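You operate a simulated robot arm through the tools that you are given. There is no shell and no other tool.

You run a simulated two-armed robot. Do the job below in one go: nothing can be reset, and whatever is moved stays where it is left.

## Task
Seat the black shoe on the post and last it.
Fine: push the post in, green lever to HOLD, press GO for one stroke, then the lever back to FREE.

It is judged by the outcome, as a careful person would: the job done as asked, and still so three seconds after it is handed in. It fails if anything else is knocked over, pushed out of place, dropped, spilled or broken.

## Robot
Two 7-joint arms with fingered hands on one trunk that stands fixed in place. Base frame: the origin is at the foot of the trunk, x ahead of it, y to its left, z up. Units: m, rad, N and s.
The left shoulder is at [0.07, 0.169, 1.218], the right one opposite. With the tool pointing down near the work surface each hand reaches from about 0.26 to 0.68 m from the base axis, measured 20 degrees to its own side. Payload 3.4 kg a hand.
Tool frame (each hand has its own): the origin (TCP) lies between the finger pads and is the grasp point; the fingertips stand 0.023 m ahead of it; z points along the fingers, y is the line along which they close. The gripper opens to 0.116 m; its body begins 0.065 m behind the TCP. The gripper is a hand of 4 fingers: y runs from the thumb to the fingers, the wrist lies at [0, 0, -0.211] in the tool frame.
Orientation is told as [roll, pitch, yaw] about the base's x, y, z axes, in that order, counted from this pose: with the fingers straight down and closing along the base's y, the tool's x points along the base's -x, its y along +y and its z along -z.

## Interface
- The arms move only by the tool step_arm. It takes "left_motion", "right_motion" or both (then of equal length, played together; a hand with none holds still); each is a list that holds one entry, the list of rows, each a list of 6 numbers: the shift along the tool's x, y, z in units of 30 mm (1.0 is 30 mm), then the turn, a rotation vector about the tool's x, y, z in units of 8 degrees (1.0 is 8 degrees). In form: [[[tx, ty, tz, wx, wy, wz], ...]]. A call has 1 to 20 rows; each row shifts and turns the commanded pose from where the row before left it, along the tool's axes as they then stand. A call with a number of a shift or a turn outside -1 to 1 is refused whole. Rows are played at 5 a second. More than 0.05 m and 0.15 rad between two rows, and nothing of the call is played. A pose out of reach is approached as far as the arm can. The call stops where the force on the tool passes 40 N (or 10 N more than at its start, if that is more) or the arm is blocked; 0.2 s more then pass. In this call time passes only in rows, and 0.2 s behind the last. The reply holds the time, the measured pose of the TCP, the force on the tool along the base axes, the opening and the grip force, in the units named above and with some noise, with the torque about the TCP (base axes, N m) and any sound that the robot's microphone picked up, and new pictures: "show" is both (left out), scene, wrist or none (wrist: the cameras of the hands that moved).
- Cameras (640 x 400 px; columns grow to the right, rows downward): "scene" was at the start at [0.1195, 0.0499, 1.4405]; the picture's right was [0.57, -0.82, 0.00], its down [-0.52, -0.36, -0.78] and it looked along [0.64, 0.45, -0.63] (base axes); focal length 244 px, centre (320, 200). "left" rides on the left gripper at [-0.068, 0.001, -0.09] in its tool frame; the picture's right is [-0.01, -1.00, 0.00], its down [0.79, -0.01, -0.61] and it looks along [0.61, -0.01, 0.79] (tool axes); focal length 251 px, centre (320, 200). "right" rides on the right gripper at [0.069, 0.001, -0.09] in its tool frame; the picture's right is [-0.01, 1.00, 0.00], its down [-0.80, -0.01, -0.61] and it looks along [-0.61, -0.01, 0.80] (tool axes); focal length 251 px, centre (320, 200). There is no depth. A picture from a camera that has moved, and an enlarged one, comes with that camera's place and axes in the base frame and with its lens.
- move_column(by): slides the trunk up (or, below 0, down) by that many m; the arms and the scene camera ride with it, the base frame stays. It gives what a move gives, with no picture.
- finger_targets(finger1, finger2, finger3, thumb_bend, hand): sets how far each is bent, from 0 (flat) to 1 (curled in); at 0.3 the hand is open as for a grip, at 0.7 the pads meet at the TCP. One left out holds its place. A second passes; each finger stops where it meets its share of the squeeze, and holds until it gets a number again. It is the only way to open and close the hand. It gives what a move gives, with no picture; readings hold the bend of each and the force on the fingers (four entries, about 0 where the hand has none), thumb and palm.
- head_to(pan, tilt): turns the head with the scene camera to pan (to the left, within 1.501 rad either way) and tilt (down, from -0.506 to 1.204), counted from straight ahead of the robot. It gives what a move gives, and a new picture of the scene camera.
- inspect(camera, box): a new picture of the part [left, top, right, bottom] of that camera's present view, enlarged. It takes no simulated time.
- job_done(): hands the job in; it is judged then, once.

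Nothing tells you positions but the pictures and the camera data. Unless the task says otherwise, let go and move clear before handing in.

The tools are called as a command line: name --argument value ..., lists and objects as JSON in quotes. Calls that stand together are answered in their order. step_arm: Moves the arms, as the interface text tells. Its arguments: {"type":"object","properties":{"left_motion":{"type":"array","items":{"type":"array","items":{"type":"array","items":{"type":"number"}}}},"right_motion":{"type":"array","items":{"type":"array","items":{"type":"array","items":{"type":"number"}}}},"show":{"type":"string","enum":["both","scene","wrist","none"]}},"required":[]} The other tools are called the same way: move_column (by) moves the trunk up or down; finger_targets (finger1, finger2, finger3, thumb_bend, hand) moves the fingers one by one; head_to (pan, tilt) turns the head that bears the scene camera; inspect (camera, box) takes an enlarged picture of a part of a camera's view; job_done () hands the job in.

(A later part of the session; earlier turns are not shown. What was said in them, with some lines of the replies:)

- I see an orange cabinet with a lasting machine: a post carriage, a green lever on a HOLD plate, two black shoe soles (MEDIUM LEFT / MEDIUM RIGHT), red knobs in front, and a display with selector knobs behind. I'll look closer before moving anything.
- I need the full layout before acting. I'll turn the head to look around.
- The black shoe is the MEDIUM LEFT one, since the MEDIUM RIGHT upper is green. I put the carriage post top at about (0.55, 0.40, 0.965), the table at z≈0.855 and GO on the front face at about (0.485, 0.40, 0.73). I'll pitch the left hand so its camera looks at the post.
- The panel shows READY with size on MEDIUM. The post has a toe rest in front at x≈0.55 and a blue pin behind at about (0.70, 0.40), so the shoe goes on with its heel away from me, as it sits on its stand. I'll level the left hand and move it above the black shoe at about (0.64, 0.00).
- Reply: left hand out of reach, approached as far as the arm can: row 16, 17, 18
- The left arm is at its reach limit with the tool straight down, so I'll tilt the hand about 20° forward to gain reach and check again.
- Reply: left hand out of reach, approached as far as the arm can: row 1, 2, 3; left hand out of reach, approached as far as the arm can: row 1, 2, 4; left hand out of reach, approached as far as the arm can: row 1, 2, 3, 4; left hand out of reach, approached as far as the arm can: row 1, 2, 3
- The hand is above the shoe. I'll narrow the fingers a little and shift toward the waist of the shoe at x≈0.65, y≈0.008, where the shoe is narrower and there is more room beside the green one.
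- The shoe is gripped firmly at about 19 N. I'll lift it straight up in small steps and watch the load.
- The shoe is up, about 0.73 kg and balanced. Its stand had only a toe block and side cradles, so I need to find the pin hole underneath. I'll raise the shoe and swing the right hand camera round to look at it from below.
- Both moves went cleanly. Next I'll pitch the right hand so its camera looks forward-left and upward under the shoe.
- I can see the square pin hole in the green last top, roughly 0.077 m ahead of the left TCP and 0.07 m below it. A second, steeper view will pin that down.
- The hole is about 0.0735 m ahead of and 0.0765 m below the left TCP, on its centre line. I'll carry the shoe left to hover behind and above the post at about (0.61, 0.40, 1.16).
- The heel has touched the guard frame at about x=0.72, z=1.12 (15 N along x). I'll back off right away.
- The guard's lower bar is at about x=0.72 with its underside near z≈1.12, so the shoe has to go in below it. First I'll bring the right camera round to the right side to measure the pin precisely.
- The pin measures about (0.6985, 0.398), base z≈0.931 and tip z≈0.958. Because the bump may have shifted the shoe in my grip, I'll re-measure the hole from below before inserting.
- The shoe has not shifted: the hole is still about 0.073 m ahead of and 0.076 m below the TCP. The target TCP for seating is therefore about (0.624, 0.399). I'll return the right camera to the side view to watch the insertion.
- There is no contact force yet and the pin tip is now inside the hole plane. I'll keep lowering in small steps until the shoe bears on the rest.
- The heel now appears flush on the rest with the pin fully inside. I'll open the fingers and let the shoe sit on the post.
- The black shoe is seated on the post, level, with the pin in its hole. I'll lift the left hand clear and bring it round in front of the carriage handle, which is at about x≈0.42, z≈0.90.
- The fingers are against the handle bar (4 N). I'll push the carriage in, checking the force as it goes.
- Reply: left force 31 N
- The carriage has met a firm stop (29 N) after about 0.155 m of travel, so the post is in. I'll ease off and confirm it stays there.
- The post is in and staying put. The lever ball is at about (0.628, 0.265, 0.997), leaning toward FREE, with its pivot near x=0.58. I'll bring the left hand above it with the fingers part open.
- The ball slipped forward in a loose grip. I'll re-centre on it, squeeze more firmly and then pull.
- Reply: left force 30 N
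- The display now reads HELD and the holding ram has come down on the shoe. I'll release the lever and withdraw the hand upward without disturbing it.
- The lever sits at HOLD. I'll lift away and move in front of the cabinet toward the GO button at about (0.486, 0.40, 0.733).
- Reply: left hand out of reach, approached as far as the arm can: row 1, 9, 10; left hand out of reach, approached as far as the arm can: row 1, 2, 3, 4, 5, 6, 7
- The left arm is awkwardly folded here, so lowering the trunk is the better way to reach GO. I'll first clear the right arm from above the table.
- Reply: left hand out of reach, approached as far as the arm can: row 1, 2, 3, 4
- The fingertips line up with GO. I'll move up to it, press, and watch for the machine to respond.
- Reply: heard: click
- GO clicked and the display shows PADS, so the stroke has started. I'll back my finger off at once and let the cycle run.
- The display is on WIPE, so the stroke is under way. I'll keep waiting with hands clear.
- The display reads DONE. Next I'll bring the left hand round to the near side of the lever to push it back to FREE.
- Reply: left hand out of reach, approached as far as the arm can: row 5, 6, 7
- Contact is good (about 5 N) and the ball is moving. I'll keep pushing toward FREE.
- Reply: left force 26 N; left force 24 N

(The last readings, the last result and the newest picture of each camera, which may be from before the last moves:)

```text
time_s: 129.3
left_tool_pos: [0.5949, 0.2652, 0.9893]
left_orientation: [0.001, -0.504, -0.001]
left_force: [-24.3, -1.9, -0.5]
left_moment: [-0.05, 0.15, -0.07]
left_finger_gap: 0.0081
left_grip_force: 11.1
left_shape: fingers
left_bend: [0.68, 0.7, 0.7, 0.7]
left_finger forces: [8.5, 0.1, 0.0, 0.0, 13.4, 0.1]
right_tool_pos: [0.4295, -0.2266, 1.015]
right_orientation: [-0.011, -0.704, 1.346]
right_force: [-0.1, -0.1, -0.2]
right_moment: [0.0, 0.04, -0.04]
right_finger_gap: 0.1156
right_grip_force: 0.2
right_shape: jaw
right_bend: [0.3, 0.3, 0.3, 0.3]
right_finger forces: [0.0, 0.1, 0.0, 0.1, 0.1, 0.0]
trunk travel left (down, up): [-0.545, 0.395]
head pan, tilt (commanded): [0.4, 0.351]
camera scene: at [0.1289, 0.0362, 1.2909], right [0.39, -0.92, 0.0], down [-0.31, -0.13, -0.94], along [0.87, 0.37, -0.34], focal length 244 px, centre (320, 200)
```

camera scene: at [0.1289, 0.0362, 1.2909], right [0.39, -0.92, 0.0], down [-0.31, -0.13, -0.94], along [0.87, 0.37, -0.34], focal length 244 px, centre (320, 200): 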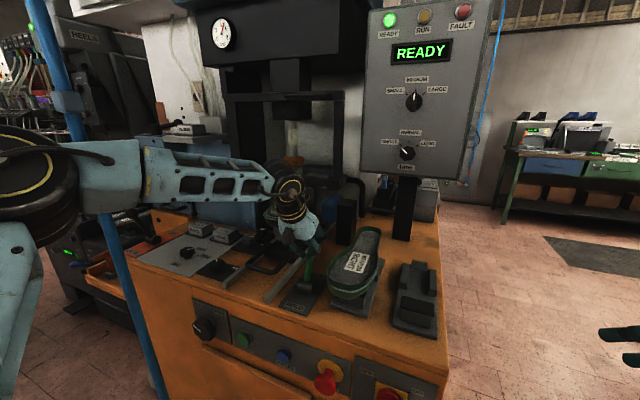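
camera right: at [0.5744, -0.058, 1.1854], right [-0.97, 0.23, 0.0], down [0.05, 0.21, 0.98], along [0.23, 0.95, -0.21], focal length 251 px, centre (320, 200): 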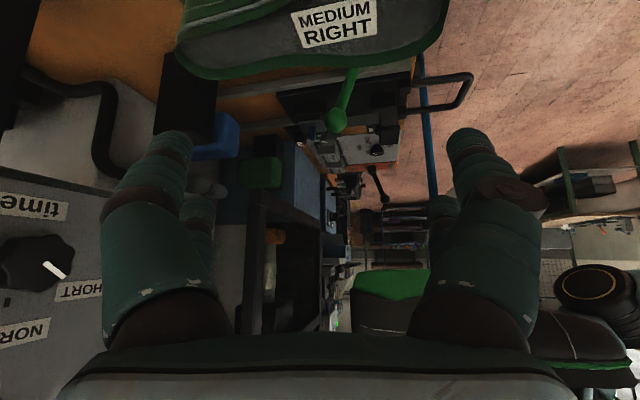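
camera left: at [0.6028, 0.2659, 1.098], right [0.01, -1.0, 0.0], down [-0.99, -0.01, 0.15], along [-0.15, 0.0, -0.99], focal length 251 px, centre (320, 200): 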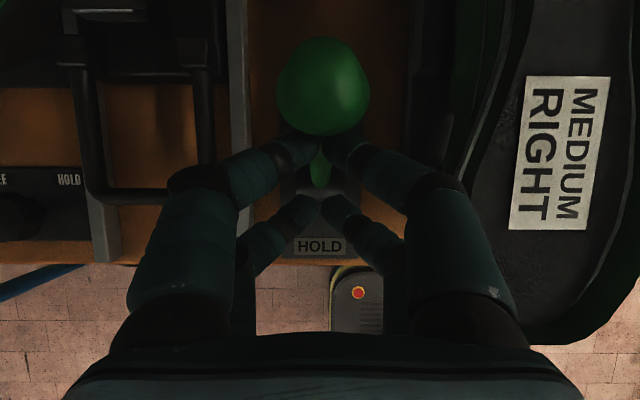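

The lever is against its FREE stop and the panel is back to READY. I'll withdraw the left hand clear.

step_arm --left_motion '[[[0.438, 0, -0.241, 0, 0, 0], [0.438, 0, -0.241, 0, 0, 0], [0.438, 0, -0.241, 0, 0, 0], [-0.479, 0, -0.878, 0, 0, 0], [-0.479, 0, -0.878, 0, 0, 0], [-0.479, 0, -0.878, 0, 0, 0], [-0.479, 0, -0.878, 0, 0, 0], [-0.479, 0, -0.878, 0, 0, 0], [0.8776, 0, -0.479, 0, 0, 0], [0.8776, 0, -0.479, 0, 0, 0], [0.8776, 0, -0.479, 0, 0, 0], [0.8776, 0, -0.479, 0, 0, 0], [0.8776, 0, -0.479, 0, 0, 0]]]' --show "both"

head_to --pan 0.45 --tilt 0.5

inspect --camera "scene" --box '[200, 80, 420, 300]'

```text
time_s: 132.1
left_tool_pos: [0.4021, 0.2666, 1.1353]
left_orientation: [-0.002, -0.503, -0.002]
left_force: [0.1, 0.0, -0.2]
left_moment: [0.01, -0.01, -0.03]
left_finger_gap: 0.0016
left_grip_force: 0.1
left_shape: fingers
left_bend: [0.7, 0.7, 0.7, 0.7]
left_finger forces: [0.0, 0.1, 0.0, 0.1, 0.1, 0.1]
right_tool_pos: [0.4317, -0.2259, 1.013]
right_orientation: [-0.006, -0.705, 1.344]
right_force: [-1.1, 0.4, -0.3]
right_moment: [-0.01, -0.03, -0.02]
right_finger_gap: 0.1156
right_grip_force: 0.0
right_shape: jaw
right_bend: [0.3, 0.3, 0.3, 0.3]
right_finger forces: [0.0, 0.0, 0.0, 0.0, 0.0, 0.0]
trunk travel left (down, up): [-0.545, 0.395]
head pan, tilt (commanded): [0.4, 0.351]
camera scene: at [0.1341, 0.0371, 1.2904], right [0.39, -0.92, 0.0], down [-0.32, -0.13, -0.94], along [0.87, 0.37, -0.34], focal length 244 px, centre (320, 200)
camera left: at [0.4178, 0.2684, 1.2477], right [0.01, -1.0, 0.01], down [-0.99, -0.01, 0.15], along [-0.15, -0.01, -0.99], focal length 251 px, centre (320, 200)
```

scene: 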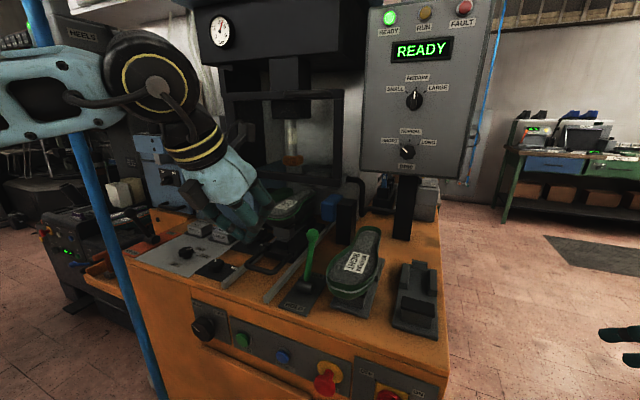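
left: 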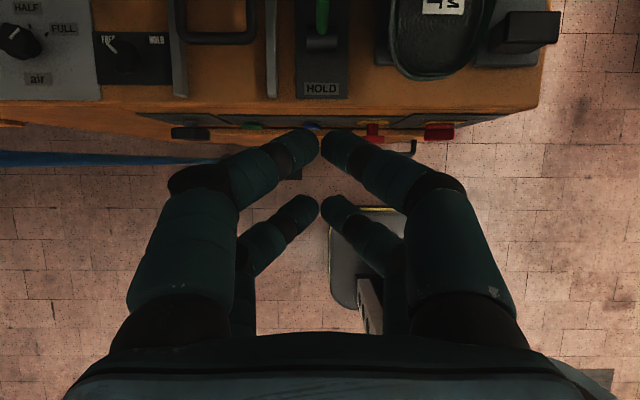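

```text
time_s: 132.8
left_tool_pos: [0.4034, 0.2676, 1.135]
left_orientation: [-0.001, -0.501, -0.002]
left_force: [0.0, 0.6, -0.1]
left_moment: [-0.01, -0.01, -0.01]
left_finger_gap: 0.0017
left_grip_force: 0.1
left_shape: fingers
left_bend: [0.7, 0.7, 0.7, 0.7]
left_finger forces: [0.1, 0.1, 0.2, 0.0, 0.0, 0.1]
right_tool_pos: [0.434, -0.2271, 1.0136]
right_orientation: [-0.004, -0.703, 1.345]
right_force: [-0.4, 0.1, 0.6]
right_moment: [-0.02, 0.03, 0.03]
right_finger_gap: 0.116
right_grip_force: 0.0
right_shape: jaw
right_bend: [0.3, 0.3, 0.3, 0.3]
right_finger forces: [0.0, 0.1, 0.0, 0.0, 0.0, 0.0]
trunk travel left (down, up): [-0.545, 0.395]
head pan, tilt (commanded): [0.45, 0.499]
camera scene: at [0.1315, 0.04, 1.2766], right [0.43, -0.9, 0.0], down [-0.43, -0.21, -0.88], along [0.79, 0.38, -0.48], focal length 244 px, centre (320, 200)
```

scene: 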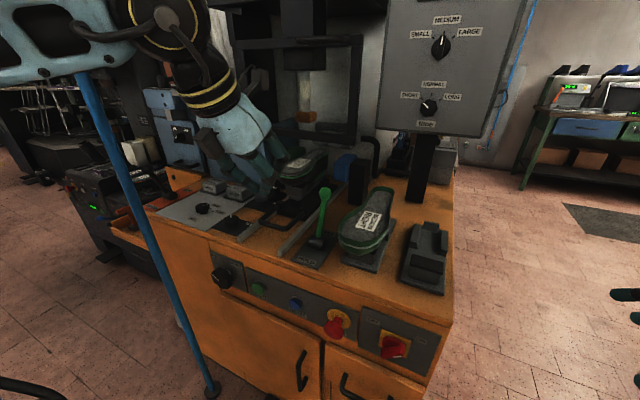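

```text
1.82 times, centred on (310, 190) of scene
camera zoom: at [0.1315, 0.04, 1.2766], right [0.43, -0.9, 0.0], down [-0.43, -0.21, -0.88], along [0.79, 0.38, -0.48], focal length 443 px, centre (338, 218)
```

zoom: 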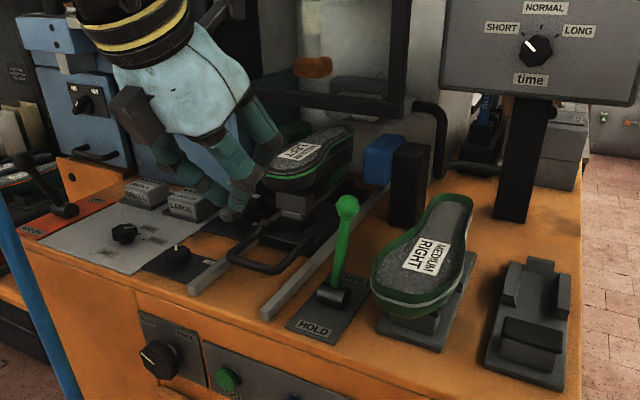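

The lever is at FREE, the ram is up and the lasted shoe is still on the post. I'll draw the hand back a little more for a clear final check.

step_arm --left_motion '[[[0.6, 0.8, -0.5, 0, 0, 0], [0.6, 0.8, -0.5, 0, 0, 0], [0.6, 0.8, -0.5, 0, 0, 0]]]' --show "scene"

inspect --camera "scene" --box '[230, 120, 400, 280]'

head_to --pan 0.4 --tilt 0.3

inspect --camera "scene" --box '[220, 160, 350, 300]'

```text
time_s: 133.6
left_tool_pos: [0.3313, 0.3401, 1.1488]
left_orientation: [-0.002, -0.499, -0.002]
left_force: [0.2, 0.0, -0.2]
left_moment: [-0.02, 0.02, -0.02]
left_finger_gap: 0.0016
left_grip_force: 0.1
left_shape: fingers
left_bend: [0.7, 0.7, 0.7, 0.7]
left_finger forces: [0.1, 0.1, 0.0, 0.1, 0.0, 0.1]
right_tool_pos: [0.4331, -0.2251, 1.0134]
right_orientation: [-0.005, -0.703, 1.343]
right_force: [0.4, -0.3, -0.5]
right_moment: [0.0, 0.01, 0.0]
right_finger_gap: 0.1161
right_grip_force: 0.0
right_shape: jaw
right_bend: [0.3, 0.3, 0.3, 0.3]
right_finger forces: [0.0, 0.1, 0.0, 0.0, 0.0, 0.1]
trunk travel left (down, up): [-0.545, 0.395]
head pan, tilt (commanded): [0.45, 0.499]
camera scene: at [0.1306, 0.0412, 1.2767], right [0.43, -0.9, 0.0], down [-0.43, -0.21, -0.88], along [0.79, 0.38, -0.48], focal length 244 px, centre (320, 200)
```

scene: 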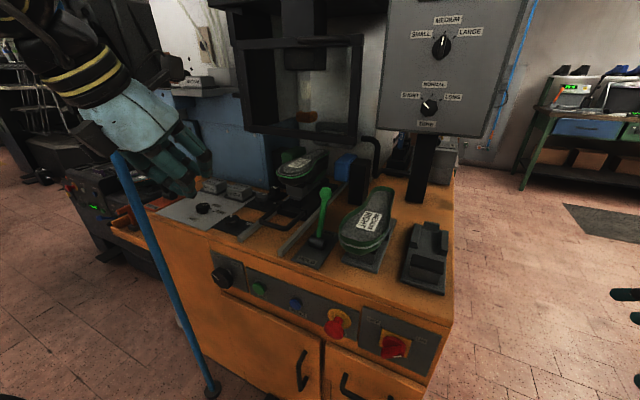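

```text
2.50 times, centred on (315, 200) of scene
camera zoom: at [0.1306, 0.0412, 1.2767], right [0.43, -0.9, 0.0], down [-0.43, -0.21, -0.88], along [0.79, 0.38, -0.48], focal length 610 px, centre (332, 200)
```

zoom: 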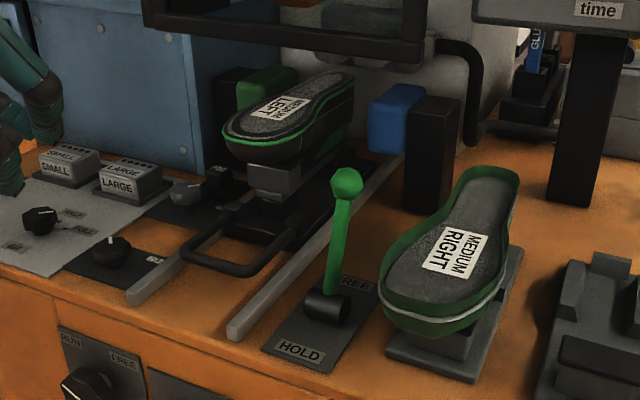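

```text
time_s: 134.3
left_tool_pos: [0.3314, 0.3384, 1.1495]
left_orientation: [0.0, -0.501, -0.003]
left_force: [-0.2, -0.2, -0.6]
left_moment: [0.0, 0.04, 0.02]
left_finger_gap: 0.0013
left_grip_force: 0.1
left_shape: fingers
left_bend: [0.7, 0.7, 0.7, 0.7]
left_finger forces: [0.0, 0.0, 0.0, 0.0, 0.0, 0.0]
right_tool_pos: [0.4333, -0.2277, 1.014]
right_orientation: [-0.005, -0.705, 1.343]
right_force: [0.1, 0.3, 0.1]
right_moment: [0.02, -0.04, 0.0]
right_finger_gap: 0.1159
right_grip_force: 0.1
right_shape: jaw
right_bend: [0.3, 0.3, 0.3, 0.3]
right_finger forces: [0.0, 0.1, 0.0, 0.0, 0.1, 0.0]
trunk travel left (down, up): [-0.545, 0.395]
head pan, tilt (commanded): [0.4, 0.3]
camera scene: at [0.1355, 0.0366, 1.295], right [0.39, -0.92, 0.0], down [-0.27, -0.12, -0.96], along [0.88, 0.37, -0.3], focal length 244 px, centre (320, 200)
```

scene: 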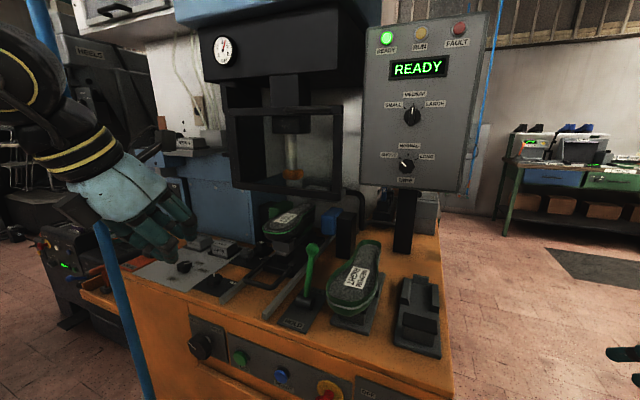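

```text
2.86 times, centred on (285, 230) of scene
camera zoom: at [0.1355, 0.0366, 1.295], right [0.39, -0.92, 0.0], down [-0.27, -0.12, -0.96], along [0.88, 0.37, -0.3], focal length 697 px, centre (420, 114)
```

zoom: 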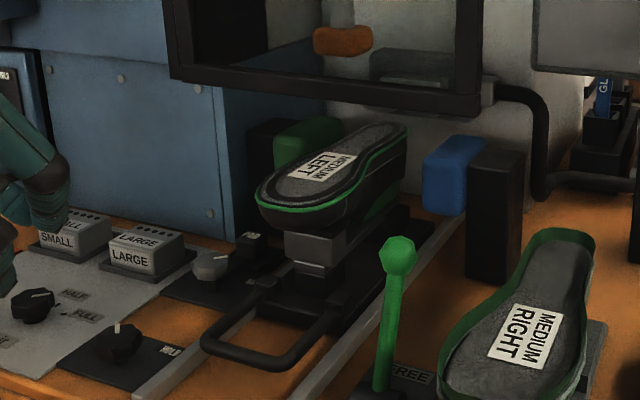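

The black shoe is on the pushed-in post with its upper wiped over the insole. The lever is at FREE, the panel shows READY, and the green shoe is still on its stand. Both hands are clear, so I'm handing in the job.

job_done

```text
The job is handed in.
```

The black shoe (MEDIUM LEFT) is seated on the post and lasted, and I've handed the job in.

- **Post:** it is pushed in to its stop and is still there.
- **Stroke:** I moved the green lever to HOLD and pressed GO once. The display ran through PADS, WIPE, SET and DONE.
- **Lever:** it is back at FREE, the holding ram is up and the panel reads READY.
- **Contact on the way:** while carrying the shoe over, its heel touched the guard frame at about 15 N. I backed off straight away, re-measured the shoe in the grip and found it had shifted no more than about 1 mm. Nothing else looked moved.

I left the other settings alone: size on MEDIUM, time on SHORT, front knob on RUN. The green shoe is still on its stand, and both hands are clear of the machine.
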